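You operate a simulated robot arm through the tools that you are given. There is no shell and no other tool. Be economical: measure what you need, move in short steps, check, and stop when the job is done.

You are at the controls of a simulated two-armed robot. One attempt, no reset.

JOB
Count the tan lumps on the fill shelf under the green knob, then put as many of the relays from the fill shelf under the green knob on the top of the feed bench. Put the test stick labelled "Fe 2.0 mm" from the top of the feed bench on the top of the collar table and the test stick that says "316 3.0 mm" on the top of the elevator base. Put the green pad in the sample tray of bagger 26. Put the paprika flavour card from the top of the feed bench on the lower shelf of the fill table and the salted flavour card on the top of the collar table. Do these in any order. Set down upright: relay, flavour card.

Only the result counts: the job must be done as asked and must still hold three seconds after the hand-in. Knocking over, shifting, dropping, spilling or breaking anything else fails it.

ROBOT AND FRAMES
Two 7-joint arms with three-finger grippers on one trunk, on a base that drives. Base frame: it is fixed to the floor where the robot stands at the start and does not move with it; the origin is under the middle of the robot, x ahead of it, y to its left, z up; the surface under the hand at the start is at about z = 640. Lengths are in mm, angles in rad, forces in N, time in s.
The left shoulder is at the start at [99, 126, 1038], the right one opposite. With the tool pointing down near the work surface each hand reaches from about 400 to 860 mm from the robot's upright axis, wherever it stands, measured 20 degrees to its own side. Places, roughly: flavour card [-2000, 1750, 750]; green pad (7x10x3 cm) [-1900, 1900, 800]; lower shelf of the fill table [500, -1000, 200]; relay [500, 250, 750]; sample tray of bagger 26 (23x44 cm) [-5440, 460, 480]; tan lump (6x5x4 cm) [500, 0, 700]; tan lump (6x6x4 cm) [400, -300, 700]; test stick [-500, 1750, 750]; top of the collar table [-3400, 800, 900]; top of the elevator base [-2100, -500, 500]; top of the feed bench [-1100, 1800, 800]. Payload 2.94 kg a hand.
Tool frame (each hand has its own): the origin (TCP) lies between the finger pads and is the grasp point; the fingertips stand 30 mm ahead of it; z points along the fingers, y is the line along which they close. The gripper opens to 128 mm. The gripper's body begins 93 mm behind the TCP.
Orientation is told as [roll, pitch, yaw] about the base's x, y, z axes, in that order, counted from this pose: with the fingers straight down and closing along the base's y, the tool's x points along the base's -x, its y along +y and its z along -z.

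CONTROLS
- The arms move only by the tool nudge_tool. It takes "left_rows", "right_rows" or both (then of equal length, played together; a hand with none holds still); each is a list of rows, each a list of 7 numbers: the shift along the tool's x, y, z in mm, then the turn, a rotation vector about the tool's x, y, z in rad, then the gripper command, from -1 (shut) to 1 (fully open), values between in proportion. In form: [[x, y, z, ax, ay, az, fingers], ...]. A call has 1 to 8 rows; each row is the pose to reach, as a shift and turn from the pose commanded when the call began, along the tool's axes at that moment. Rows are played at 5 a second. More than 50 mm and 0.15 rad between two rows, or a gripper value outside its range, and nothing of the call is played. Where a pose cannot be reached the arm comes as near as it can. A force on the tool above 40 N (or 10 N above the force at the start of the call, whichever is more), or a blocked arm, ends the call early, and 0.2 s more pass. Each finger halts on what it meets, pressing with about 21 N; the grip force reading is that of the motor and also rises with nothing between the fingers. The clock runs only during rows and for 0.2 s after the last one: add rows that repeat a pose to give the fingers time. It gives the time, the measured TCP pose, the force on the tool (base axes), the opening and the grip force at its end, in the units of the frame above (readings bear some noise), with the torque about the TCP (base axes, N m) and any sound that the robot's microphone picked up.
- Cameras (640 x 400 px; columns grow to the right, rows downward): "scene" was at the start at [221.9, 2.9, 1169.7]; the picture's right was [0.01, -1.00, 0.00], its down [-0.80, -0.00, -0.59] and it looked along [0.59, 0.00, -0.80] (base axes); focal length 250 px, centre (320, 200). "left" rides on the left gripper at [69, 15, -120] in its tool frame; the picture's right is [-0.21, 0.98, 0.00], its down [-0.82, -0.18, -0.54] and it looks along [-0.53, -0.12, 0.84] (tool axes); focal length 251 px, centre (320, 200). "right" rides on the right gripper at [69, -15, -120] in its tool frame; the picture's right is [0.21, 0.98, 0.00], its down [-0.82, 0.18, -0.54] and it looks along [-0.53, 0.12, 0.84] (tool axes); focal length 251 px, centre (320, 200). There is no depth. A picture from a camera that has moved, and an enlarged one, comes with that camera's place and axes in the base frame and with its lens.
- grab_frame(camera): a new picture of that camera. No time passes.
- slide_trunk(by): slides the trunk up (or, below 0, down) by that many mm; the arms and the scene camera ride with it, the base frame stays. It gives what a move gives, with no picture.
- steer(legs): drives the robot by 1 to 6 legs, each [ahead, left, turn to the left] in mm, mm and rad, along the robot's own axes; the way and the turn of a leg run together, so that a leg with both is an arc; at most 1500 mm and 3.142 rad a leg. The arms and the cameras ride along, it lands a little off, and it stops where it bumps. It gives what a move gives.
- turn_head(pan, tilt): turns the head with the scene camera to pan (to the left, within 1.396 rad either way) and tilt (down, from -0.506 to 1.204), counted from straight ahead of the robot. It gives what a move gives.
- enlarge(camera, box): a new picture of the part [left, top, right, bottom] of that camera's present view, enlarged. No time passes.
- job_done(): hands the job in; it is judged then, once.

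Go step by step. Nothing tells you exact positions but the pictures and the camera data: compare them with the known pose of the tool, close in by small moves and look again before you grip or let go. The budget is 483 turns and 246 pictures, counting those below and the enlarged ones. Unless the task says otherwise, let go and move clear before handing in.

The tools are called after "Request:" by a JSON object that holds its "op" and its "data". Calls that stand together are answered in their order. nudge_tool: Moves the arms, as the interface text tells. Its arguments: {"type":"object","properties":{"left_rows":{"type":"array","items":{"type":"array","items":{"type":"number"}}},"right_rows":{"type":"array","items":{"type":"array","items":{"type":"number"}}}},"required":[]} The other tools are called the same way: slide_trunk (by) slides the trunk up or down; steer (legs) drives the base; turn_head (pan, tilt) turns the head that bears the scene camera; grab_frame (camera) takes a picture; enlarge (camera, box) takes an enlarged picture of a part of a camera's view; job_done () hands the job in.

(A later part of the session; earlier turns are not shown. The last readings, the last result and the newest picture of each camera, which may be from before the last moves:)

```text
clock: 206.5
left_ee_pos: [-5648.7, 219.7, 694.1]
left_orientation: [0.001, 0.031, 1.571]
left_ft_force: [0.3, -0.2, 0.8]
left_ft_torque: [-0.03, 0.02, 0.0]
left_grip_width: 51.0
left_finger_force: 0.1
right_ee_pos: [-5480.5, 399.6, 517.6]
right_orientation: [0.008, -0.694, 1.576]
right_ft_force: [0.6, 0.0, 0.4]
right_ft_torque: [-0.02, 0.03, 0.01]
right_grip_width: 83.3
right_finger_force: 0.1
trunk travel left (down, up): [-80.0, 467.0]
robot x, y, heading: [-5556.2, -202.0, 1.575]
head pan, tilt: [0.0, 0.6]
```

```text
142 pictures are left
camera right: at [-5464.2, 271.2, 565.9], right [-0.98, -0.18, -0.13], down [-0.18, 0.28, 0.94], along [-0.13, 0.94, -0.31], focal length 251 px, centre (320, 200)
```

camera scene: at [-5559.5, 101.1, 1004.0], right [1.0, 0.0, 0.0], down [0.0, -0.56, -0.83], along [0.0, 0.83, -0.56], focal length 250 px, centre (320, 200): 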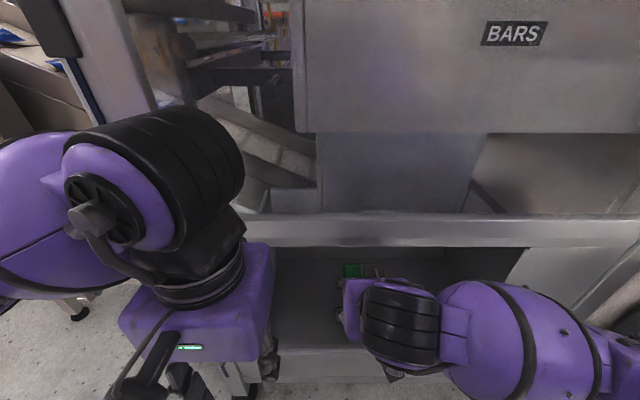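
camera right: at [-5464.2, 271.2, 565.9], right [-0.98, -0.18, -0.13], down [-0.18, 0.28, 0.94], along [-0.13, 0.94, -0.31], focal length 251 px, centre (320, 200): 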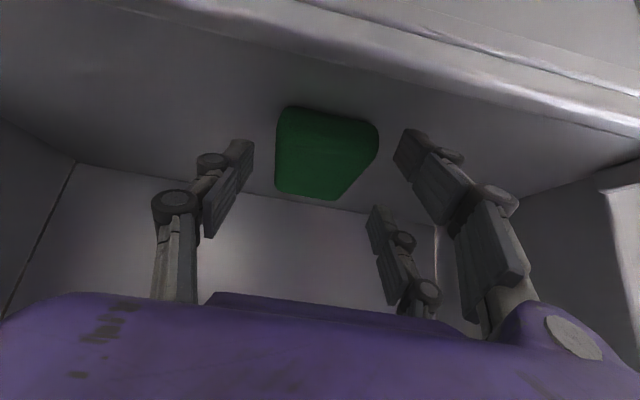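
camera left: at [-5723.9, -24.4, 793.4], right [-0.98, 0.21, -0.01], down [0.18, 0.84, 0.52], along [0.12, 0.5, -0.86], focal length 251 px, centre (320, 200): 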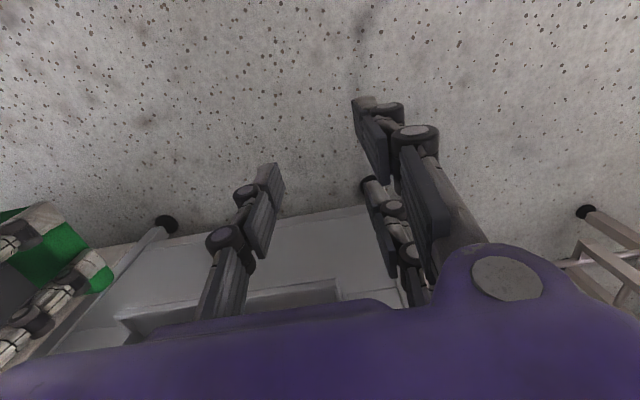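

The pad lies flat in the tray. Retreat the hand along its axis, then back off.

Request:
{"op": "nudge_tool", "data": {"right_rows": [[0, 0, -20, 0, 0, 0, 0.3], [0, 0, -45, 0, 0, 0, 0.3], [0, 0, -70, 0, 0, 0, 0.3]]}}

Request:
{"op": "steer", "data": {"legs": [[-300, 0, 0]]}}

Request:
{"op": "grab_frame", "data": {"camera": "scene"}}

```text
clock: 207.3
left_ee_pos: [-5649.2, 220.1, 696.6]
left_orientation: [0.001, 0.03, 1.573]
left_ft_force: [0.6, 0.8, 0.2]
left_ft_torque: [-0.01, 0.0, 0.01]
left_grip_width: 51.2
left_finger_force: 0.0
right_ee_pos: [-5481.5, 363.3, 563.2]
right_orientation: [0.01, -0.696, 1.575]
right_ft_force: [0.0, -0.2, 0.5]
right_ft_torque: [0.01, 0.01, 0.01]
right_grip_width: 83.2
right_finger_force: 0.1
right hand out of reach, approached as far as the arm can: row 3
trunk travel left (down, up): [-80.0, 467.0]
robot x, y, heading: [-5558.2, -202.0, 1.571]
head pan, tilt: [0.0, 0.6]
```

```text
clock: 209.3
left_ee_pos: [-5647.0, -78.8, 695.0]
left_orientation: [0.002, 0.03, 1.569]
left_ft_force: [0.2, -0.2, -0.1]
left_ft_torque: [-0.01, -0.02, 0.0]
left_grip_width: 51.3
left_finger_force: 0.0
right_ee_pos: [-5477.7, 64.9, 563.0]
right_orientation: [0.008, -0.694, 1.569]
right_ft_force: [-0.1, -0.1, -0.6]
right_ft_torque: [0.04, 0.0, 0.01]
right_grip_width: 83.4
right_finger_force: 0.0
trunk travel left (down, up): [-80.0, 467.0]
robot x, y, heading: [-5554.8, -500.9, 1.571]
head pan, tilt: [0.0, 0.6]
```

```text
141 pictures are left
camera scene: at [-5558.4, -197.8, 1004.1], right [1.0, 0.0, 0.0], down [0.0, -0.56, -0.83], along [0.0, 0.83, -0.56], focal length 250 px, centre (320, 200)
```

scene: 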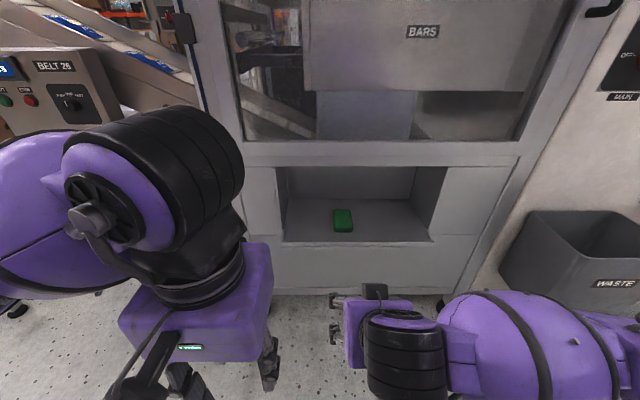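

The green pad rests in bagger 26's tray. Raise the trunk, straighten the right hand and drive back.

Request:
{"op": "slide_trunk", "data": {"by": 400}}

Request:
{"op": "nudge_tool", "data": {"right_rows": [[0, 0, 0, 0, 0.14, 0, -0.2], [0, 0, 0, 0, 0.28, 0, -0.2], [0, 0, 0, 0, 0.42, 0, -0.2], [0, 0, 0, 0, 0.56, 0, -0.2], [0, 0, 0, 0, 0.695, 0, -0.2]], "left_rows": [[-20, 15, -10, 0, 0, 0, -0.2], [-40, 30, -20, 0, 0, 0, -0.2], [-50, 40, -30, 0, 0, 0, -0.2], [-50, 40, -40, 0, 0, 0, -0.2], [-50, 40, -40, 0, -0.03, 0, -0.2]]}}

Request:
{"op": "steer", "data": {"legs": [[-100, 0, 0], [0, -1450, 0], [0, -1350, 0]]}}

Request:
{"op": "turn_head", "data": {"pan": 0, "tilt": 0.4}}

Request:
{"op": "grab_frame", "data": {"camera": "scene"}}

```text
clock: 213.2
left_ee_pos: [-5648.4, -78.6, 1094.4]
left_orientation: [0.004, 0.031, 1.571]
left_ft_force: [-0.3, 0.1, -1.6]
left_ft_torque: [0.04, 0.01, 0.01]
left_grip_width: 51.2
left_finger_force: 0.0
right_ee_pos: [-5477.9, 65.3, 960.7]
right_orientation: [0.008, -0.695, 1.569]
right_ft_force: [-0.5, -0.3, -0.4]
right_ft_torque: [0.02, -0.01, 0.0]
right_grip_width: 83.4
right_finger_force: 0.0
trunk travel left (down, up): [-480.0, 67.0]
robot x, y, heading: [-5556.1, -505.5, 1.569]
head pan, tilt: [0.0, 0.6]
```

```text
clock: 214.4
left_ee_pos: [-5686.6, -27.7, 1133.9]
left_orientation: [0.0, -0.001, 1.568]
left_ft_force: [0.2, -0.4, -0.5]
left_ft_torque: [-0.05, -0.01, -0.01]
left_grip_width: 51.4
left_finger_force: 0.0
right_ee_pos: [-5478.9, 64.8, 962.7]
right_orientation: [0.007, 0.004, 1.578]
right_ft_force: [0.4, -0.2, 0.3]
right_ft_torque: [-0.03, 0.0, 0.01]
right_grip_width: 51.2
right_finger_force: 0.0
trunk travel left (down, up): [-480.0, 67.0]
robot x, y, heading: [-5556.9, -502.4, 1.571]
head pan, tilt: [0.0, 0.6]
```

```text
clock: 239.4
left_ee_pos: [-2901.8, -152.5, 1132.7]
left_orientation: [0.002, 0.0, 1.557]
left_ft_force: [-1.1, -0.2, 0.2]
left_ft_torque: [0.01, 0.01, -0.02]
left_grip_width: 51.3
left_finger_force: 0.0
right_ee_pos: [-2692.9, -62.5, 961.9]
right_orientation: [0.006, 0.001, 1.566]
right_ft_force: [0.2, 0.1, 0.5]
right_ft_torque: [-0.03, -0.04, 0.02]
right_grip_width: 51.2
right_finger_force: 0.0
trunk travel left (down, up): [-480.0, 67.0]
robot x, y, heading: [-2778.6, -634.1, 1.561]
head pan, tilt: [0.0, 0.6]
```

```text
clock: 240.2
left_ee_pos: [-2902.0, -151.7, 1132.3]
left_orientation: [0.003, 0.001, 1.557]
left_ft_force: [-0.3, -0.5, -0.7]
left_ft_torque: [-0.01, 0.0, 0.0]
left_grip_width: 51.3
left_finger_force: 0.0
right_ee_pos: [-2693.8, -62.7, 963.1]
right_orientation: [0.006, 0.001, 1.566]
right_ft_force: [0.6, 0.4, -0.3]
right_ft_torque: [0.0, -0.01, 0.01]
right_grip_width: 51.4
right_finger_force: 0.0
trunk travel left (down, up): [-480.0, 67.0]
robot x, y, heading: [-2780.5, -630.8, 1.553]
head pan, tilt: [0.0, 0.4]
```

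```text
140 pictures are left
camera scene: at [-2777.6, -460.4, 1456.7], right [1.0, -0.01, 0.0], down [-0.01, -0.39, -0.92], along [0.01, 0.92, -0.39], focal length 250 px, centre (320, 200)
```

scene: 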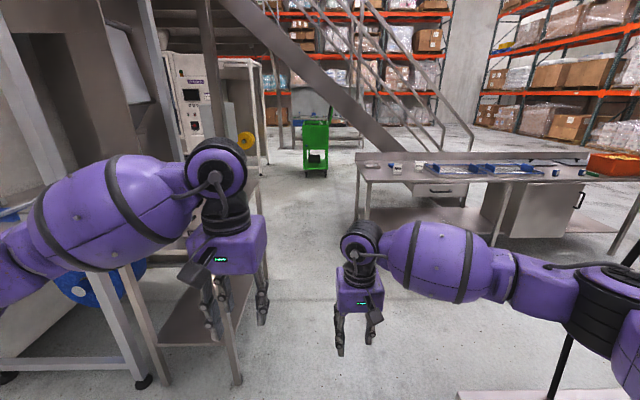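

Path is clear. Drive north, then right to the bench's left end.

Request:
{"op": "steer", "data": {"legs": [[1430, -30, 0.015], [0, -840, 0]]}}

Request:
{"op": "turn_head", "data": {"pan": 0, "tilt": 0.6}}

Request:
{"op": "grab_frame", "data": {"camera": "scene"}}

```text
clock: 254.7
left_ee_pos: [-2011.7, 1270.9, 1133.1]
left_orientation: [0.002, -0.002, 1.56]
left_ft_force: [0.4, -1.0, -0.4]
left_ft_torque: [0.01, -0.03, 0.03]
left_grip_width: 50.9
left_finger_force: 0.2
right_ee_pos: [-1802.5, 1360.9, 961.4]
right_orientation: [0.007, 0.0, 1.567]
right_ft_force: [-1.0, -0.3, 0.3]
right_ft_torque: [-0.03, 0.01, -0.03]
right_grip_width: 51.2
right_finger_force: 0.1
trunk travel left (down, up): [-480.0, 67.0]
robot x, y, heading: [-1888.2, 795.0, 1.565]
head pan, tilt: [0.0, 0.4]
```

```text
clock: 255.4
left_ee_pos: [-2011.1, 1270.3, 1133.0]
left_orientation: [0.003, 0.001, 1.56]
left_ft_force: [-0.2, 0.2, 0.0]
left_ft_torque: [0.04, 0.02, -0.02]
left_grip_width: 51.5
left_finger_force: 0.1
right_ee_pos: [-1802.5, 1360.3, 963.0]
right_orientation: [0.008, 0.0, 1.569]
right_ft_force: [0.0, -0.6, -1.0]
right_ft_torque: [0.0, 0.02, -0.04]
right_grip_width: 51.3
right_finger_force: 0.1
trunk travel left (down, up): [-480.0, 67.0]
robot x, y, heading: [-1887.3, 794.4, 1.563]
head pan, tilt: [0.0, 0.6]
```

```text
139 pictures are left
camera scene: at [-1885.5, 957.7, 1438.6], right [1.0, -0.01, 0.0], down [-0.01, -0.56, -0.83], along [0.01, 0.83, -0.56], focal length 250 px, centre (320, 200)
```

scene: 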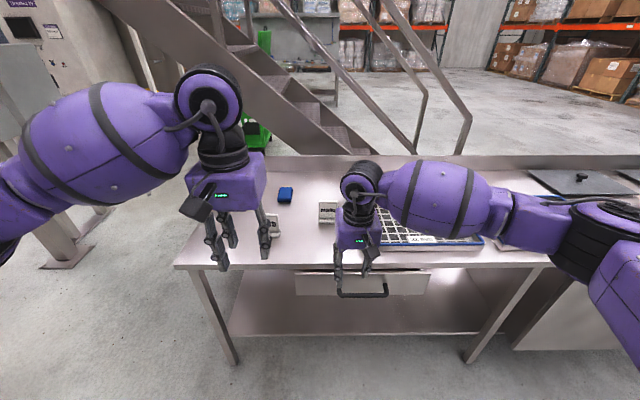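

Back at the bench. Rotate the right hand 90° (to pinch the paprika card's thickness), raise it slightly, and move closer.

Request:
{"op": "nudge_tool", "data": {"right_rows": [[0, 0, -10, 0, 0, 0.149, -0.2], [0, 0, -20, 0, 0, 0.298, -0.2], [0, 0, -30, 0, 0, 0.447, -0.2], [0, 0, -40, 0, 0, 0.596, -0.2], [0, 0, -50, 0, 0, 0.745, -0.2], [0, 0, -60, 0, 0, 0.894, -0.2], [0, 0, -60, 0, 0, 1.043, -0.2], [0, 0, -60, 0, 0, 1.19, -0.2]]}}

Request:
{"op": "nudge_tool", "data": {"right_rows": [[0, 0, 0, 0, 0, 0.13, 0], [0, 0, 0, 0, 0, 0.26, 0], [0, 0, 0, 0, 0, 0.378, 0]]}}

Request:
{"op": "steer", "data": {"legs": [[300, 0, 0.006]]}}

Request:
{"op": "grab_frame", "data": {"camera": "right"}}

Request:
{"op": "grab_frame", "data": {"camera": "scene"}}

```text
clock: 257.2
left_ee_pos: [-2011.1, 1270.7, 1132.6]
left_orientation: [0.002, 0.001, 1.559]
left_ft_force: [-0.3, 0.1, -0.7]
left_ft_torque: [0.01, -0.02, 0.0]
left_grip_width: 51.1
left_finger_force: 0.0
right_ee_pos: [-1801.9, 1361.1, 1022.5]
right_orientation: [0.001, 0.007, 0.376]
right_ft_force: [1.0, -0.2, -0.4]
right_ft_torque: [-0.01, -0.01, 0.01]
right_grip_width: 51.2
right_finger_force: 0.1
trunk travel left (down, up): [-480.0, 67.0]
robot x, y, heading: [-1885.2, 794.5, 1.56]
head pan, tilt: [0.0, 0.6]
```

```text
clock: 258.0
left_ee_pos: [-2010.3, 1270.7, 1132.6]
left_orientation: [0.001, 0.0, 1.56]
left_ft_force: [1.1, -0.4, 0.2]
left_ft_torque: [0.02, -0.01, -0.03]
left_grip_width: 51.3
left_finger_force: 0.0
right_ee_pos: [-1801.6, 1361.9, 1023.9]
right_orientation: [-0.001, 0.006, 0.0]
right_ft_force: [0.1, -0.4, 0.1]
right_ft_torque: [0.05, -0.01, 0.03]
right_grip_width: 63.9
right_finger_force: 0.0
trunk travel left (down, up): [-480.0, 67.0]
robot x, y, heading: [-1889.5, 799.3, 1.554]
head pan, tilt: [0.0, 0.6]
```

```text
clock: 260.1
left_ee_pos: [-2012.3, 1569.0, 1134.1]
left_orientation: [0.001, 0.001, 1.567]
left_ft_force: [-0.1, 0.3, -0.3]
left_ft_torque: [0.0, -0.02, 0.0]
left_grip_width: 51.0
left_finger_force: 0.1
right_ee_pos: [-1804.7, 1660.9, 1023.4]
right_orientation: [0.0, 0.005, 0.009]
right_ft_force: [0.0, 0.3, 0.3]
right_ft_torque: [-0.02, 0.03, 0.0]
right_grip_width: 64.0
right_finger_force: 0.0
trunk travel left (down, up): [-480.0, 67.0]
robot x, y, heading: [-1885.3, 1095.5, 1.571]
head pan, tilt: [0.0, 0.6]
```

```text
138 pictures are left
camera right: at [-1872.7, 1645.8, 1143.5], right [-0.22, 0.97, 0.0], down [0.82, 0.19, 0.54], along [0.52, 0.12, -0.84], focal length 251 px, centre (320, 200)
```

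right: 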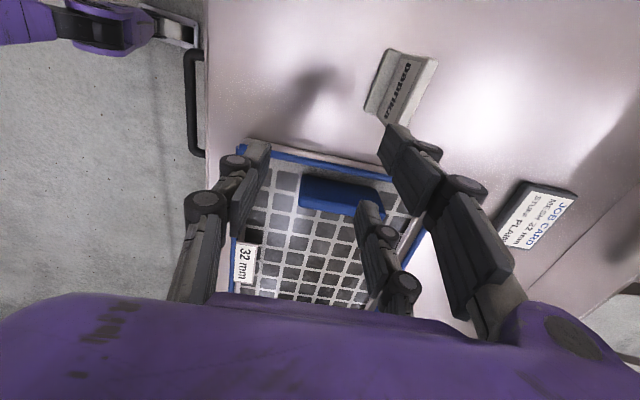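

```text
137 pictures are left
camera scene: at [-1885.0, 1257.1, 1438.6], right [1.0, 0.0, 0.0], down [0.0, -0.56, -0.83], along [0.0, 0.83, -0.56], focal length 250 px, centre (320, 200)
```

scene: 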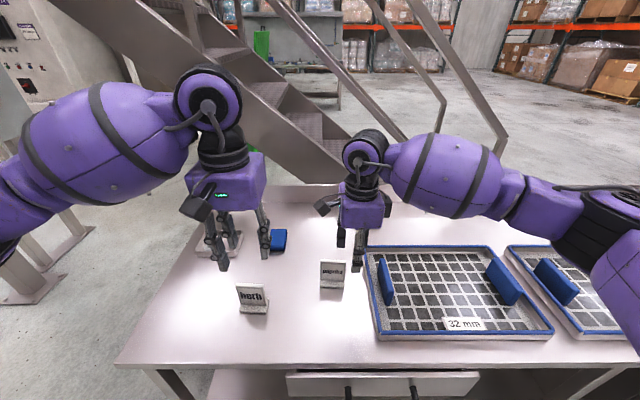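

Request:
{"op": "enlarge", "data": {"camera": "right", "box": [330, 20, 490, 140]}}

```text
3.33 times, centred on (410, 80) of right
camera zoom: at [-1872.7, 1645.8, 1143.5], right [-0.22, 0.97, 0.0], down [0.82, 0.19, 0.54], along [0.52, 0.12, -0.84], focal length 838 px, centre (20, 600)
```

zoom: 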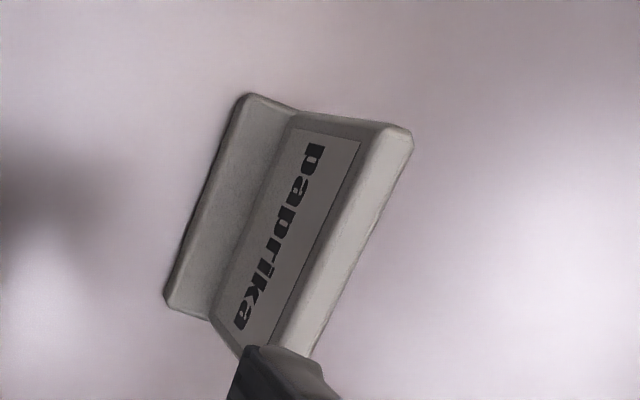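

Plate centre ≈(-1846,1738), top ≈902. Move over, descend, grip.

Request:
{"op": "nudge_tool", "data": {"right_rows": [[13, 26, 0, 0, 0, 0.03, 0], [27, 52, 10, 0, 0, 0.03, 0], [40.5, 77.4, 30, 0, 0, 0.03, 0], [40.5, 77.4, 70, 0, 0, 0.03, 0]]}}

Request:
{"op": "grab_frame", "data": {"camera": "right"}}

```text
clock: 261.1
left_ee_pos: [-2012.7, 1569.7, 1132.3]
left_orientation: [0.002, -0.002, 1.568]
left_ft_force: [-1.7, 0.2, 0.1]
left_ft_torque: [0.02, 0.01, -0.04]
left_grip_width: 51.1
left_finger_force: 0.0
right_ee_pos: [-1846.6, 1738.7, 952.8]
right_orientation: [0.0, 0.009, -0.021]
right_ft_force: [-0.6, 0.3, 0.4]
right_ft_torque: [0.0, -0.02, 0.02]
right_grip_width: 64.0
right_finger_force: 0.2
trunk travel left (down, up): [-480.0, 67.0]
robot x, y, heading: [-1886.3, 1091.7, 1.566]
head pan, tilt: [0.0, 0.6]
```

```text
135 pictures are left
camera right: at [-1914.8, 1725.0, 1073.8], right [-0.19, 0.98, 0.0], down [0.83, 0.16, 0.53], along [0.52, 0.11, -0.85], focal length 251 px, centre (320, 200)
```

right: 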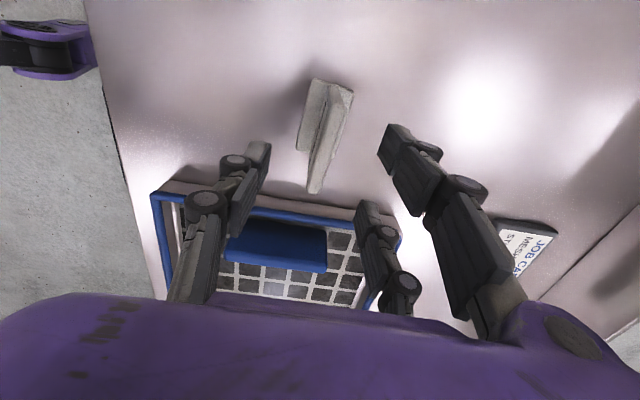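

Request:
{"op": "nudge_tool", "data": {"right_rows": [[6, 2, 40, 0, 0, -0.02, 0], [6, 2, 83, 0, 0, -0.02, 0], [6, 2, 83, 0, 0, -0.02, -1], [6, 2, 83, 0, 0, -0.02, -1], [6, 2, 83, 0, 0, -0.02, -1]]}}

Request:
{"op": "nudge_tool", "data": {"right_rows": [[0, 0, -40, 0, 0, 0, -1], [0, 0, -80, 0, 0, 0, -1], [0, 0, -120, 0, 0, 0, -1]]}}

Request:
{"op": "grab_frame", "data": {"camera": "right"}}

Request:
{"op": "grab_frame", "data": {"camera": "scene"}}

```text
clock: 262.3
left_ee_pos: [-2012.8, 1568.6, 1133.1]
left_orientation: [0.002, 0.001, 1.568]
left_ft_force: [0.3, 0.1, -0.1]
left_ft_torque: [0.03, -0.02, -0.01]
left_grip_width: 50.9
left_finger_force: 0.2
right_ee_pos: [-1852.9, 1741.2, 871.2]
right_orientation: [-0.001, 0.007, 0.0]
right_ft_force: [-0.3, -0.5, 0.2]
right_ft_torque: [0.07, -0.04, 0.02]
right_grip_width: 11.5
right_finger_force: 21.3
trunk travel left (down, up): [-480.0, 67.0]
robot x, y, heading: [-1885.7, 1093.9, 1.568]
head pan, tilt: [0.0, 0.6]
```

```text
clock: 263.1
left_ee_pos: [-2013.0, 1569.0, 1133.1]
left_orientation: [0.001, 0.0, 1.57]
left_ft_force: [0.8, 0.5, 0.1]
left_ft_torque: [0.02, 0.0, 0.01]
left_grip_width: 51.1
left_finger_force: 0.0
right_ee_pos: [-1851.3, 1739.3, 991.2]
right_orientation: [0.0, 0.007, 0.0]
right_ft_force: [-0.5, 0.6, -1.0]
right_ft_torque: [0.01, 0.02, -0.01]
right_grip_width: 11.5
right_finger_force: 21.0
trunk travel left (down, up): [-480.0, 67.0]
robot x, y, heading: [-1887.2, 1092.6, 1.571]
head pan, tilt: [0.0, 0.6]
```

```text
134 pictures are left
camera right: at [-1920.0, 1725.1, 1111.1], right [-0.21, 0.98, 0.0], down [0.82, 0.18, 0.54], along [0.52, 0.12, -0.84], focal length 251 px, centre (320, 200)
```

right: 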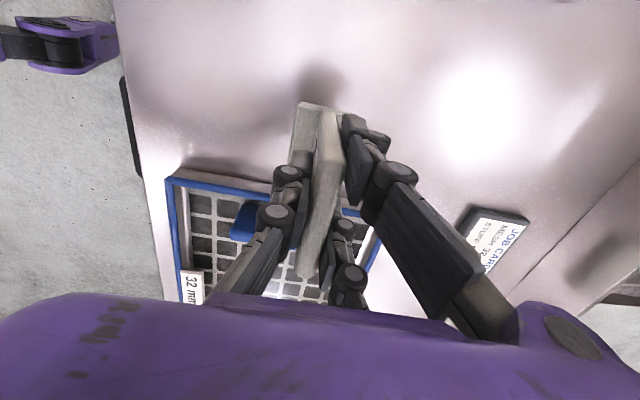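

```text
133 pictures are left
camera scene: at [-1885.1, 1256.9, 1438.6], right [1.0, 0.0, 0.0], down [0.0, -0.56, -0.83], along [0.0, 0.83, -0.56], focal length 250 px, centre (320, 200)
```

scene: 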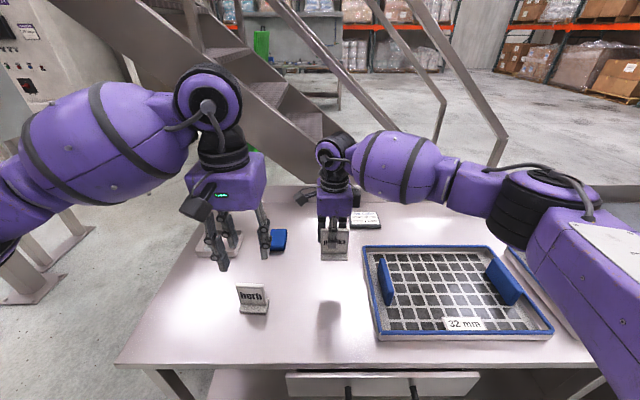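

Gripped. Rotate the card 90°, set it down at about (-1870,1690), then regrasp with a tilted hand suited to the low shelf.

Request:
{"op": "nudge_tool", "data": {"right_rows": [[0, 0, 0, 0, 0, -0.149, -1], [0, 0, 0, 0, 0, -0.298, -1], [0, 0, 0, 0, 0, -0.447, -1], [0, 0, 0, 0, 0, -0.596, -1], [0, 0, 0, 0, 0, -0.745, -1], [0, 0, 0, 0, 0, -0.894, -1], [0, 0, 0, 0, 0, -1.043, -1], [0, 0, 0, 0, 0, -1.19, -1]]}}

Request:
{"op": "nudge_tool", "data": {"right_rows": [[10, 10, 0, 0, 0, -0.13, -1], [25, 15, 20, 0, 0, -0.26, -1], [40, 20, 50, 0, 0, -0.38, -1], [55, 20, 90, 0, 0, -0.38, -1]]}}

Request:
{"op": "grab_frame", "data": {"camera": "scene"}}

```text
clock: 264.9
left_ee_pos: [-2012.1, 1568.7, 1132.9]
left_orientation: [0.001, 0.0, 1.569]
left_ft_force: [0.1, 0.4, -0.3]
left_ft_torque: [0.0, 0.0, 0.01]
left_grip_width: 51.1
left_finger_force: 0.0
right_ee_pos: [-1852.2, 1741.6, 989.7]
right_orientation: [0.007, 0.002, 1.191]
right_ft_force: [0.0, 0.2, -0.9]
right_ft_torque: [-0.01, 0.02, 0.0]
right_grip_width: 11.7
right_finger_force: 21.1
trunk travel left (down, up): [-480.0, 67.0]
robot x, y, heading: [-1887.7, 1097.1, 1.576]
head pan, tilt: [0.0, 0.6]
```

```text
clock: 265.9
left_ee_pos: [-2013.1, 1569.1, 1133.2]
left_orientation: [0.001, 0.002, 1.569]
left_ft_force: [-0.9, 0.5, -0.7]
left_ft_torque: [0.0, -0.03, 0.02]
left_grip_width: 51.3
left_finger_force: 0.1
right_ee_pos: [-1891.3, 1698.2, 900.6]
right_orientation: [0.006, 0.0, 1.57]
right_ft_force: [-0.6, 0.3, -1.3]
right_ft_torque: [-0.05, -0.02, -0.02]
right_grip_width: 11.3
right_finger_force: 21.3
trunk travel left (down, up): [-480.0, 67.0]
robot x, y, heading: [-1885.3, 1094.6, 1.565]
head pan, tilt: [0.0, 0.6]
```

```text
132 pictures are left
camera scene: at [-1885.0, 1257.9, 1438.4], right [1.0, 0.0, 0.0], down [0.0, -0.57, -0.82], along [0.0, 0.82, -0.57], focal length 250 px, centre (320, 200)
```

scene: 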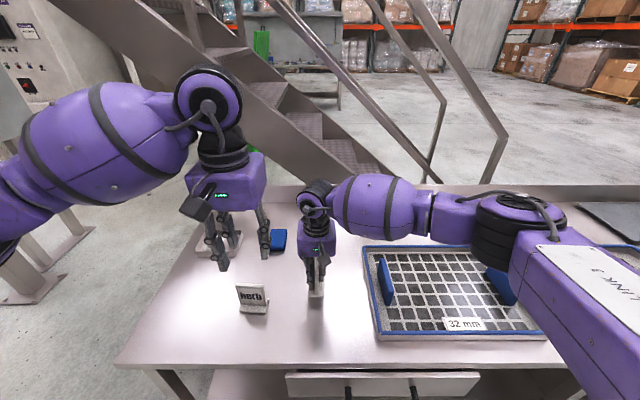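

Request:
{"op": "nudge_tool", "data": {"right_rows": [[0, 0, 12, 0, 0, 0, -1], [0, 0, 25, 0, 0, 0, -1]]}}

Request:
{"op": "nudge_tool", "data": {"right_rows": [[0, 0, 3, 0, 0, 0, -1]]}}

Request:
{"op": "nudge_tool", "data": {"right_rows": [[0, 0, 2, 0, 0, 0, -1]]}}

```text
clock: 266.5
left_ee_pos: [-2012.0, 1568.8, 1133.2]
left_orientation: [0.001, 0.0, 1.57]
left_ft_force: [-0.4, -0.2, 0.6]
left_ft_torque: [0.01, 0.03, -0.02]
left_grip_width: 51.4
left_finger_force: 0.0
right_ee_pos: [-1891.5, 1697.2, 874.6]
right_orientation: [0.007, 0.0, 1.568]
right_ft_force: [-0.2, -0.2, -0.3]
right_ft_torque: [-0.05, -0.02, 0.01]
right_grip_width: 11.5
right_finger_force: 21.1
trunk travel left (down, up): [-480.0, 67.0]
robot x, y, heading: [-1880.4, 1094.6, 1.568]
head pan, tilt: [0.0, 0.6]
```

```text
clock: 266.9
left_ee_pos: [-2012.9, 1568.4, 1134.4]
left_orientation: [0.001, 0.0, 1.569]
left_ft_force: [0.2, -0.3, 0.0]
left_ft_torque: [0.0, -0.01, 0.0]
left_grip_width: 51.3
left_finger_force: 0.0
right_ee_pos: [-1891.6, 1697.5, 874.2]
right_orientation: [0.007, 0.0, 1.569]
right_ft_force: [1.3, -0.7, -0.4]
right_ft_torque: [-0.03, -0.01, -0.01]
right_grip_width: 11.7
right_finger_force: 21.4
trunk travel left (down, up): [-480.0, 67.0]
robot x, y, heading: [-1883.6, 1095.2, 1.575]
head pan, tilt: [0.0, 0.6]
```

```text
clock: 267.3
left_ee_pos: [-2011.5, 1568.0, 1134.2]
left_orientation: [0.001, 0.0, 1.568]
left_ft_force: [0.2, 0.0, 0.9]
left_ft_torque: [-0.01, 0.0, -0.01]
left_grip_width: 51.2
left_finger_force: 0.0
right_ee_pos: [-1893.9, 1698.6, 872.3]
right_orientation: [0.008, 0.001, 1.569]
right_ft_force: [-0.5, -0.1, 1.5]
right_ft_torque: [-0.1, -0.08, -0.04]
right_grip_width: 11.5
right_finger_force: 20.8
trunk travel left (down, up): [-480.0, 67.0]
robot x, y, heading: [-1883.5, 1093.6, 1.567]
head pan, tilt: [0.0, 0.6]
```

Request:
{"op": "nudge_tool", "data": {"right_rows": [[0, 0, 1.5, 0, 0, 0, -1], [0, 0, 1.5, 0, 0, 0, -0.75], [0, 0, 1.5, 0, 0, 0, -0.4], [0, 0, 1.5, 0, 0, 0, 0], [0, 0, -40, 0, 0, 0, 0], [0, 0, -85, 0, 0, 0, 0], [0, 0, -125, 0, 0, 0, 0], [45, 0, -125, 0, 0, 0, 0]]}}

Request:
{"op": "nudge_tool", "data": {"right_rows": [[20, 0, 0, 0, -0.14, 0, 0], [40, 0, 0, 0, -0.28, 0, 0], [55, 0, 0, 0, -0.42, 0, 0], [55, 0, 0, 0, -0.56, 0, 0], [55, 0, 0, 0, -0.7, 0, 0], [55, 0, 0, 0, -0.8, 0, 0]]}}

Request:
{"op": "grab_frame", "data": {"camera": "right"}}

Request:
{"op": "grab_frame", "data": {"camera": "scene"}}

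```text
clock: 269.1
left_ee_pos: [-2012.0, 1568.0, 1134.6]
left_orientation: [0.002, 0.0, 1.568]
left_ft_force: [0.3, 0.5, -0.7]
left_ft_torque: [0.05, 0.0, 0.02]
left_grip_width: 51.4
left_finger_force: 0.1
right_ee_pos: [-1890.2, 1651.4, 996.9]
right_orientation: [0.007, -0.002, 1.569]
right_ft_force: [-0.4, -0.5, -0.6]
right_ft_torque: [0.05, 0.0, -0.03]
right_grip_width: 63.9
right_finger_force: 0.0
trunk travel left (down, up): [-480.0, 67.0]
robot x, y, heading: [-1881.8, 1093.5, 1.565]
head pan, tilt: [0.0, 0.6]
```

```text
clock: 270.5
left_ee_pos: [-2012.6, 1568.7, 1133.2]
left_orientation: [0.0, -0.001, 1.569]
left_ft_force: [0.9, 0.4, -0.4]
left_ft_torque: [0.02, 0.0, 0.05]
left_grip_width: 51.1
left_finger_force: 0.1
right_ee_pos: [-1891.3, 1597.7, 995.1]
right_orientation: [0.011, -0.804, 1.56]
right_ft_force: [-0.5, 0.1, -0.9]
right_ft_torque: [0.0, -0.01, 0.0]
right_grip_width: 63.7
right_finger_force: 0.0
trunk travel left (down, up): [-480.0, 67.0]
robot x, y, heading: [-1883.4, 1092.4, 1.567]
head pan, tilt: [0.0, 0.6]
```

```text
131 pictures are left
camera right: at [-1876.4, 1463.4, 1029.5], right [-0.98, -0.15, -0.15], down [-0.17, 0.18, 0.97], along [-0.12, 0.97, -0.2], focal length 251 px, centre (320, 200)
```

right: 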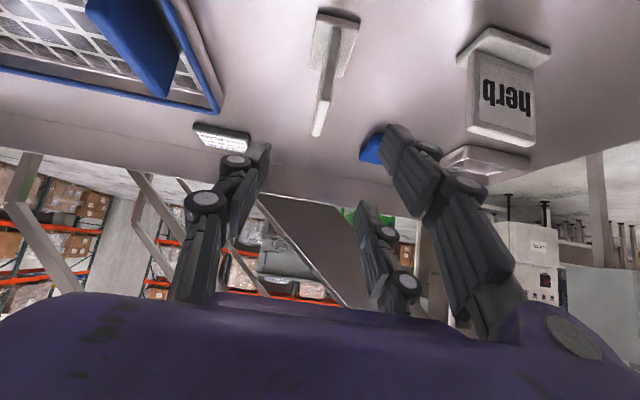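

```text
130 pictures are left
camera scene: at [-1885.1, 1257.4, 1438.5], right [1.0, 0.0, 0.0], down [0.0, -0.56, -0.83], along [0.0, 0.83, -0.56], focal length 250 px, centre (320, 200)
```

scene: 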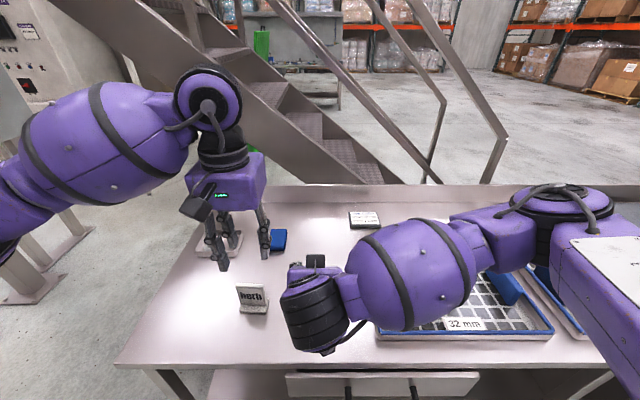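

Request:
{"op": "nudge_tool", "data": {"right_rows": [[6, 0, 38, 0, 0, 0, 0], [12, 0, 76, 0, 0, 0, 0], [16, 0, 105, 0, 0, 0, 0]]}}

Request:
{"op": "grab_frame", "data": {"camera": "right"}}

```text
clock: 271.3
left_ee_pos: [-2012.4, 1569.2, 1133.4]
left_orientation: [0.002, 0.002, 1.57]
left_ft_force: [-1.1, -0.5, -0.2]
left_ft_torque: [0.01, -0.05, 0.02]
left_grip_width: 51.3
left_finger_force: 0.0
right_ee_pos: [-1890.6, 1661.8, 909.4]
right_orientation: [0.011, -0.798, 1.562]
right_ft_force: [-0.6, 0.1, -0.6]
right_ft_torque: [-0.03, 0.0, -0.03]
right_grip_width: 63.9
right_finger_force: 0.0
trunk travel left (down, up): [-480.0, 67.0]
robot x, y, heading: [-1882.1, 1097.9, 1.569]
head pan, tilt: [0.0, 0.6]
```

```text
129 pictures are left
camera right: at [-1876.4, 1527.6, 943.3], right [-0.98, -0.15, -0.15], down [-0.17, 0.19, 0.97], along [-0.12, 0.97, -0.21], focal length 251 px, centre (320, 200)
```

right: 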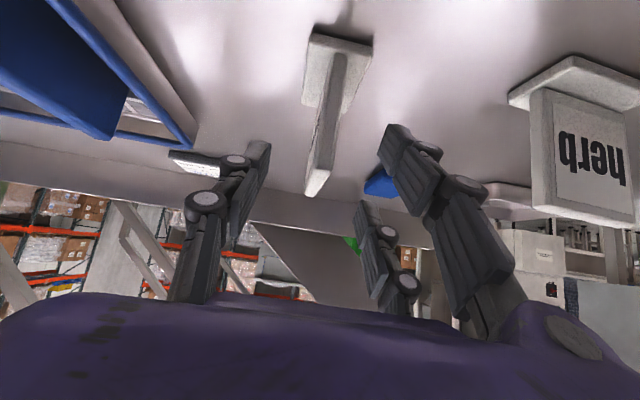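

Request:
{"op": "nudge_tool", "data": {"right_rows": [[3, 0, 22, 0, 0, 0, 0], [6, 0, 45, 0, 0, 0, 0], [6, 0, 45, 0, 0, 0, -1], [6, 0, 45, 0, 0, 0, -1], [6, 0, 45, 0, 0, 0, -1]]}}

Request:
{"op": "grab_frame", "data": {"camera": "right"}}

```text
clock: 272.5
left_ee_pos: [-2013.7, 1568.6, 1134.3]
left_orientation: [0.001, -0.001, 1.569]
left_ft_force: [0.8, 0.1, 0.0]
left_ft_torque: [0.03, -0.01, -0.02]
left_grip_width: 51.2
left_finger_force: 0.0
right_ee_pos: [-1891.2, 1690.7, 875.3]
right_orientation: [0.012, -0.799, 1.561]
right_ft_force: [-0.5, -0.5, 0.5]
right_ft_torque: [0.02, 0.0, 0.0]
right_grip_width: 11.4
right_finger_force: 21.4
trunk travel left (down, up): [-480.0, 67.0]
robot x, y, heading: [-1884.7, 1093.4, 1.566]
head pan, tilt: [0.0, 0.6]
```

```text
128 pictures are left
camera right: at [-1876.3, 1555.2, 908.7], right [-0.98, -0.15, -0.15], down [-0.17, 0.18, 0.97], along [-0.12, 0.97, -0.21], focal length 251 px, centre (320, 200)
```

right: 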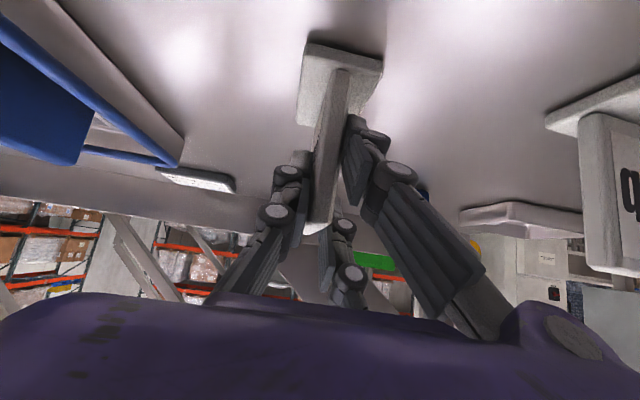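

Regrasped tilted. Lift straight up and back away.

Request:
{"op": "nudge_tool", "data": {"right_rows": [[-28, 0, -28, 0, 0, 0, -1], [-57, 0, -56, 0, 0, 0, -1], [-86, 0, -84, 0, 0, 0, -1]]}}

Request:
{"op": "steer", "data": {"legs": [[-500, 0, 0]]}}

Request:
{"op": "grab_frame", "data": {"camera": "right"}}

```text
clock: 273.3
left_ee_pos: [-2012.8, 1569.3, 1132.9]
left_orientation: [0.003, -0.002, 1.57]
left_ft_force: [-0.2, -0.7, -0.5]
left_ft_torque: [0.02, 0.03, 0.02]
left_grip_width: 51.2
left_finger_force: 0.1
right_ee_pos: [-1890.8, 1689.3, 994.8]
right_orientation: [0.01, -0.799, 1.564]
right_ft_force: [0.8, -0.6, -1.1]
right_ft_torque: [0.01, 0.01, 0.0]
right_grip_width: 11.7
right_finger_force: 20.7
trunk travel left (down, up): [-480.0, 67.0]
robot x, y, heading: [-1883.0, 1093.7, 1.571]
head pan, tilt: [0.0, 0.6]
```

```text
clock: 276.2
left_ee_pos: [-2013.5, 1068.9, 1132.3]
left_orientation: [0.002, 0.0, 1.565]
left_ft_force: [-0.3, -0.4, 0.3]
left_ft_torque: [0.0, -0.03, -0.02]
left_grip_width: 51.3
left_finger_force: 0.1
right_ee_pos: [-1891.8, 1189.8, 994.1]
right_orientation: [0.01, -0.799, 1.557]
right_ft_force: [0.5, -0.2, 0.1]
right_ft_torque: [0.0, -0.03, -0.02]
right_grip_width: 11.2
right_finger_force: 20.9
trunk travel left (down, up): [-480.0, 67.0]
robot x, y, heading: [-1886.2, 595.2, 1.564]
head pan, tilt: [0.0, 0.6]
```

```text
127 pictures are left
camera right: at [-1876.5, 1055.8, 1028.2], right [-0.98, -0.15, -0.15], down [-0.17, 0.19, 0.97], along [-0.11, 0.97, -0.21], focal length 251 px, centre (320, 200)
```

right: 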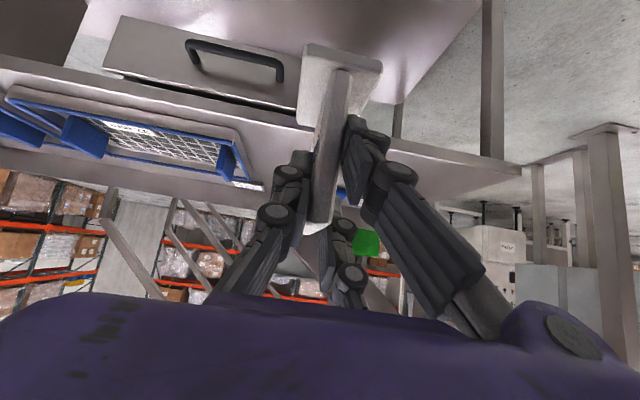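

Turn to face +x and drive back toward the fill area.

Request:
{"op": "steer", "data": {"legs": [[0, 0, -1.564], [1350, 0, 0], [0, -800, 0]]}}

Request:
{"op": "turn_head", "data": {"pan": -0.35, "tilt": 0.6}}

Request:
{"op": "grab_frame", "data": {"camera": "scene"}}

```text
clock: 293.9
left_ee_pos: [-51.9, -72.6, 1132.8]
left_orientation: [0.0, 0.0, 0.004]
left_ft_force: [0.7, -0.2, -0.7]
left_ft_torque: [0.01, -0.01, -0.01]
left_grip_width: 51.4
left_finger_force: 0.0
right_ee_pos: [70.1, -193.3, 994.0]
right_orientation: [0.01, -0.8, -0.003]
right_ft_force: [-0.5, -0.4, -1.0]
right_ft_torque: [0.02, 0.03, 0.0]
right_grip_width: 11.0
right_finger_force: 20.8
trunk travel left (down, up): [-480.0, 67.0]
robot x, y, heading: [-525.7, -202.9, 0.002]
head pan, tilt: [0.0, 0.6]
```

```text
clock: 294.7
left_ee_pos: [-51.9, -71.8, 1134.0]
left_orientation: [0.003, -0.001, 0.004]
left_ft_force: [0.2, -0.2, -0.6]
left_ft_torque: [0.02, -0.01, 0.0]
left_grip_width: 51.5
left_finger_force: 0.2
right_ee_pos: [70.5, -192.7, 994.4]
right_orientation: [0.011, -0.8, -0.003]
right_ft_force: [0.8, -0.3, -0.4]
right_ft_torque: [-0.02, 0.03, 0.02]
right_grip_width: 11.4
right_finger_force: 21.2
trunk travel left (down, up): [-480.0, 67.0]
robot x, y, heading: [-528.0, -199.6, 0.0]
head pan, tilt: [-0.351, 0.6]
```

```text
126 pictures are left
camera scene: at [-370.9, -230.6, 1438.5], right [-0.34, -0.94, 0.0], down [-0.53, 0.19, -0.83], along [0.78, -0.28, -0.56], focal length 250 px, centre (320, 200)
```

scene: 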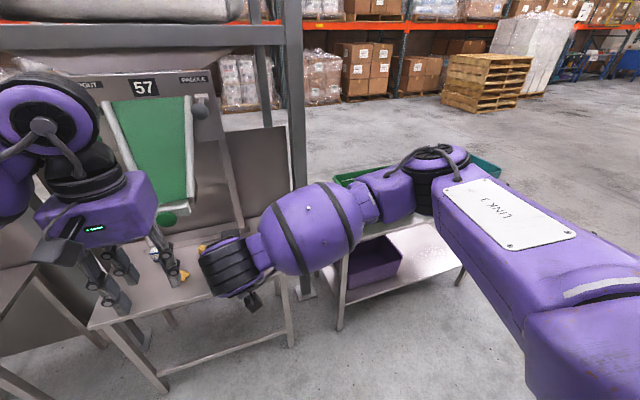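

Request:
{"op": "steer", "data": {"legs": [[0, -850, 0]]}}

Request:
{"op": "turn_head", "data": {"pan": 0, "tilt": 0.65}}

Request:
{"op": "grab_frame", "data": {"camera": "scene"}}

Request:
{"op": "grab_frame", "data": {"camera": "left"}}

```text
clock: 302.5
left_ee_pos: [-47.8, -913.4, 1132.5]
left_orientation: [0.002, -0.001, 0.008]
left_ft_force: [0.3, 0.1, 0.0]
left_ft_torque: [0.01, -0.02, 0.0]
left_grip_width: 51.3
left_finger_force: 0.0
right_ee_pos: [75.0, -1033.8, 994.6]
right_orientation: [0.01, -0.8, 0.001]
right_ft_force: [0.2, 0.5, -0.1]
right_ft_torque: [0.03, -0.04, 0.01]
right_grip_width: 11.2
right_finger_force: 21.0
trunk travel left (down, up): [-480.0, 67.0]
robot x, y, heading: [-519.8, -1049.1, 0.007]
head pan, tilt: [-0.351, 0.6]
```

```text
clock: 303.3
left_ee_pos: [-47.3, -914.1, 1133.4]
left_orientation: [0.003, 0.002, 0.005]
left_ft_force: [0.4, -1.0, 0.6]
left_ft_torque: [0.0, -0.03, 0.0]
left_grip_width: 51.1
left_finger_force: 0.1
right_ee_pos: [74.6, -1034.5, 993.7]
right_orientation: [0.012, -0.799, 0.0]
right_ft_force: [0.2, -1.2, -1.0]
right_ft_torque: [-0.03, 0.0, -0.01]
right_grip_width: 11.6
right_finger_force: 21.1
trunk travel left (down, up): [-480.0, 67.0]
robot x, y, heading: [-522.3, -1049.1, 0.007]
head pan, tilt: [0.0, 0.649]
```

```text
125 pictures are left
camera scene: at [-363.0, -1042.8, 1434.3], right [0.01, -1.0, 0.0], down [-0.6, 0.0, -0.8], along [0.8, 0.01, -0.6], focal length 250 px, centre (320, 200)
```

scene: 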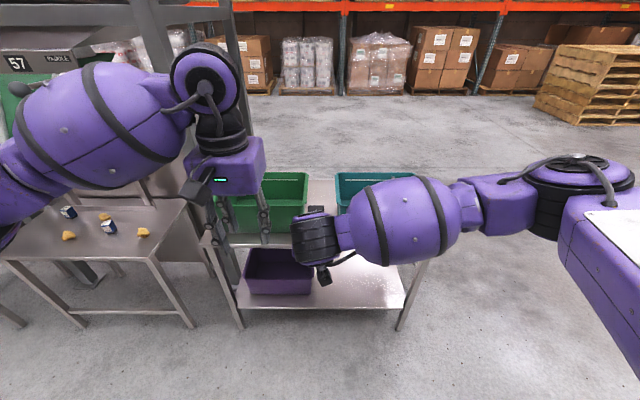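

```text
124 pictures are left
camera left: at [-116.6, -897.9, 1253.6], right [0.21, 0.98, 0.0], down [0.82, -0.18, 0.54], along [0.53, -0.11, -0.84], focal length 251 px, centre (320, 200)
```

left: 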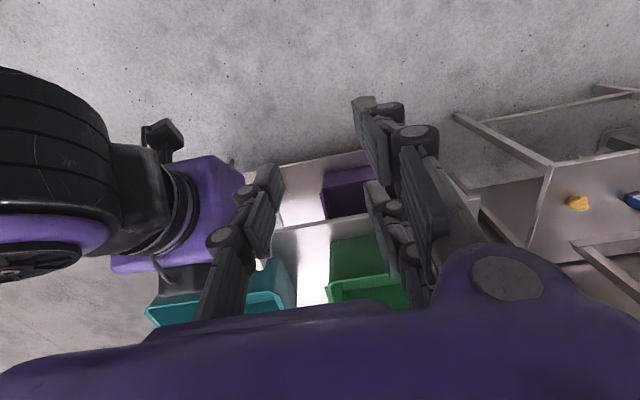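

Request:
{"op": "enlarge", "data": {"camera": "scene", "box": [190, 160, 440, 330]}}

Request:
{"op": "enlarge", "data": {"camera": "left", "box": [220, 120, 480, 310]}}

```text
2.35 times, centred on (315, 245) of scene
camera zoom: at [-363.0, -1042.8, 1434.3], right [0.01, -1.0, 0.0], down [-0.6, 0.0, -0.8], along [0.8, 0.01, -0.6], focal length 588 px, centre (332, 94)
```

zoom: 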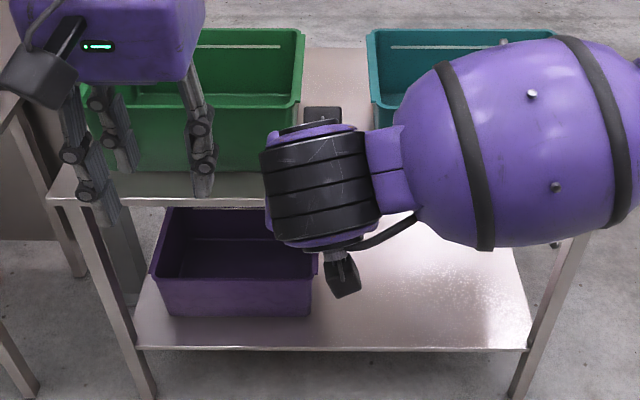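

```text
2.11 times, centred on (350, 215) of left
camera zoom: at [-116.6, -897.9, 1253.6], right [0.21, 0.98, 0.0], down [0.82, -0.18, 0.54], along [0.53, -0.11, -0.84], focal length 529 px, centre (257, 168)
```

zoom: 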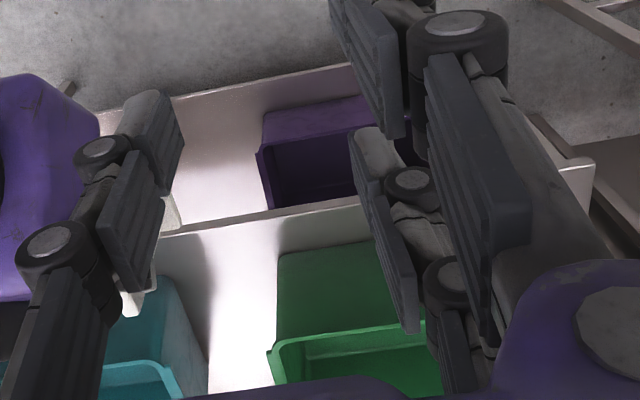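

Top of the fill table is z≈783 with its front edge x≈243; the lower shelf (z≈200–270, front x≈300) is free right of the purple bin. I'll raise the left hand, then lower the trunk.

Request:
{"op": "nudge_tool", "data": {"left_rows": [[0, 10, -45, 0, 0, 0, -0.2], [0, 20, -90, 0, 0, 0, -0.2], [0, 30, -135, 0, 0, 0, -0.2], [0, 40, -180, 0, 0, 0, -0.2], [0, 40, -220, 0, 0, 0, -0.2]], "right_rows": [[0, -20, 0, 0, 0, 0, -1], [0, -40, 0, 0, 0, 0, -1], [0, -60, 0, 0, 0, 0, -1], [0, -80, 0, 0, 0, 0, -1], [0, -100, 0, 0, 0, 0, -1]]}}

Request:
{"op": "slide_trunk", "data": {"by": -470}}

Request:
{"op": "turn_head", "data": {"pan": -0.1, "tilt": 0.6}}

Request:
{"op": "grab_frame", "data": {"camera": "scene"}}

Request:
{"op": "grab_frame", "data": {"camera": "right"}}

```text
clock: 304.5
left_ee_pos: [-47.9, -875.1, 1354.8]
left_orientation: [0.002, 0.001, 0.005]
left_ft_force: [-0.8, -0.4, -0.1]
left_ft_torque: [0.04, 0.02, 0.0]
left_grip_width: 51.1
left_finger_force: 0.1
right_ee_pos: [74.8, -1136.0, 994.7]
right_orientation: [0.013, -0.801, 0.0]
right_ft_force: [-0.1, -0.4, 0.1]
right_ft_torque: [0.03, -0.02, 0.05]
right_grip_width: 11.2
right_finger_force: 21.1
trunk travel left (down, up): [-480.0, 67.0]
robot x, y, heading: [-524.9, -1047.2, 0.004]
head pan, tilt: [0.0, 0.649]
```

```text
refused: -470 is not a number from -400 to 400
```

```text
clock: 305.2
left_ee_pos: [-46.6, -873.8, 1353.7]
left_orientation: [0.001, -0.001, 0.007]
left_ft_force: [0.9, -0.1, 0.4]
left_ft_torque: [-0.02, 0.01, 0.01]
left_grip_width: 51.3
left_finger_force: 0.0
right_ee_pos: [75.8, -1133.7, 993.4]
right_orientation: [0.01, -0.798, -0.001]
right_ft_force: [0.0, 0.5, -1.3]
right_ft_torque: [0.02, 0.02, 0.0]
right_grip_width: 11.7
right_finger_force: 20.6
trunk travel left (down, up): [-480.0, 67.0]
robot x, y, heading: [-521.4, -1042.7, 0.003]
head pan, tilt: [-0.099, 0.6]
```

```text
121 pictures are left
camera scene: at [-361.7, -1051.4, 1438.5], right [-0.09, -1.0, 0.0], down [-0.56, 0.05, -0.82], along [0.82, -0.08, -0.57], focal length 250 px, centre (320, 200)
```

scene: 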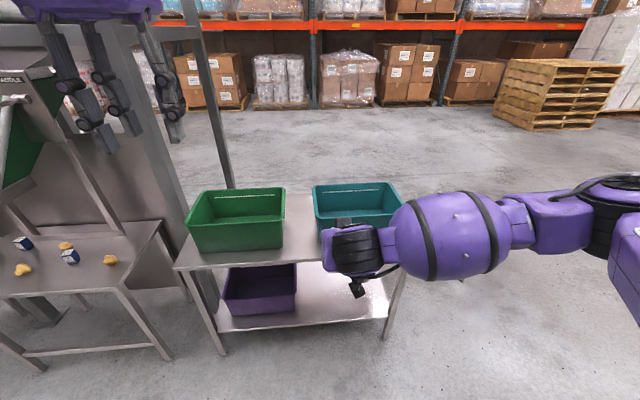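

```text
120 pictures are left
camera right: at [-58.6, -1150.2, 1027.9], right [-0.16, 0.98, -0.15], down [0.18, 0.18, 0.97], along [0.97, 0.12, -0.21], focal length 251 px, centre (320, 200)
```

right: 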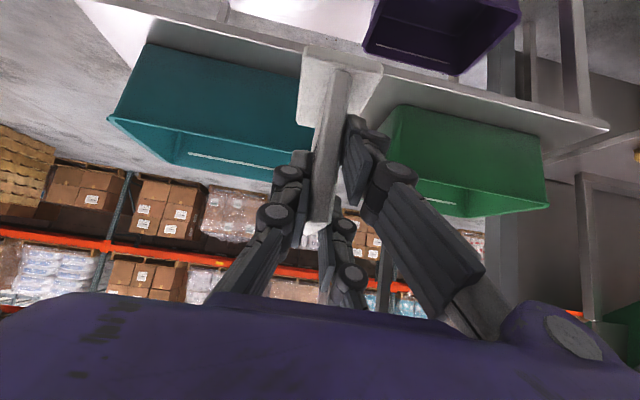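

Request:
{"op": "slide_trunk", "data": {"by": -400}}

Request:
{"op": "grab_frame", "data": {"camera": "right"}}

Request:
{"op": "grab_frame", "data": {"camera": "scene"}}

```text
clock: 309.0
left_ee_pos: [-49.7, -873.7, 953.4]
left_orientation: [0.003, -0.001, 0.007]
left_ft_force: [0.3, 0.6, -1.6]
left_ft_torque: [-0.01, -0.02, -0.02]
left_grip_width: 51.3
left_finger_force: 0.1
right_ee_pos: [76.5, -1133.8, 594.3]
right_orientation: [0.008, -0.801, 0.0]
right_ft_force: [-1.0, 0.4, 0.9]
right_ft_torque: [-0.01, 0.0, 0.02]
right_grip_width: 11.7
right_finger_force: 20.9
trunk travel left (down, up): [-80.0, 467.0]
robot x, y, heading: [-524.7, -1044.6, 0.005]
head pan, tilt: [-0.099, 0.6]
```

```text
119 pictures are left
camera right: at [-59.0, -1150.6, 628.0], right [-0.16, 0.98, -0.15], down [0.18, 0.18, 0.97], along [0.97, 0.12, -0.21], focal length 251 px, centre (320, 200)
```

right: 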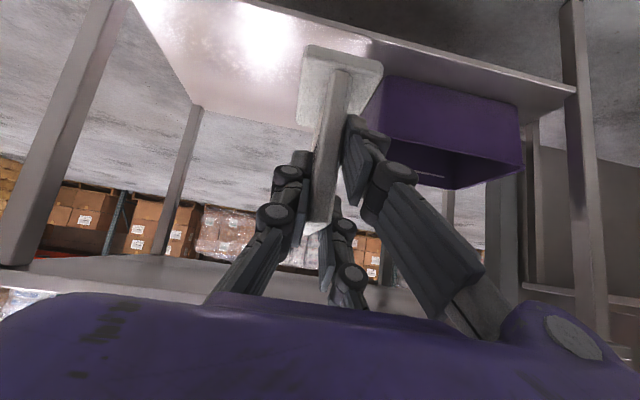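

```text
118 pictures are left
camera scene: at [-220.9, -1050.6, 1004.1], right [-0.09, -1.0, 0.0], down [-0.56, 0.05, -0.83], along [0.82, -0.08, -0.56], focal length 250 px, centre (320, 200)
```

scene: 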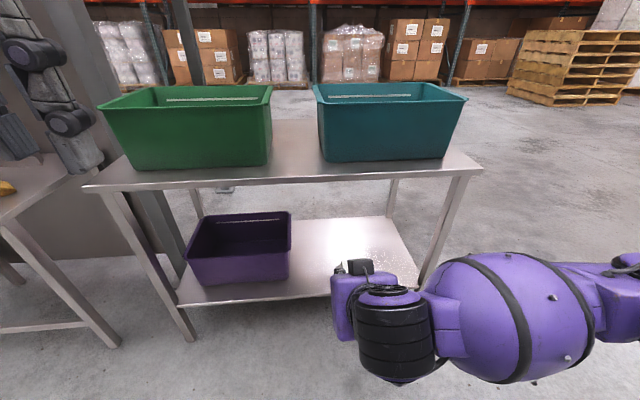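

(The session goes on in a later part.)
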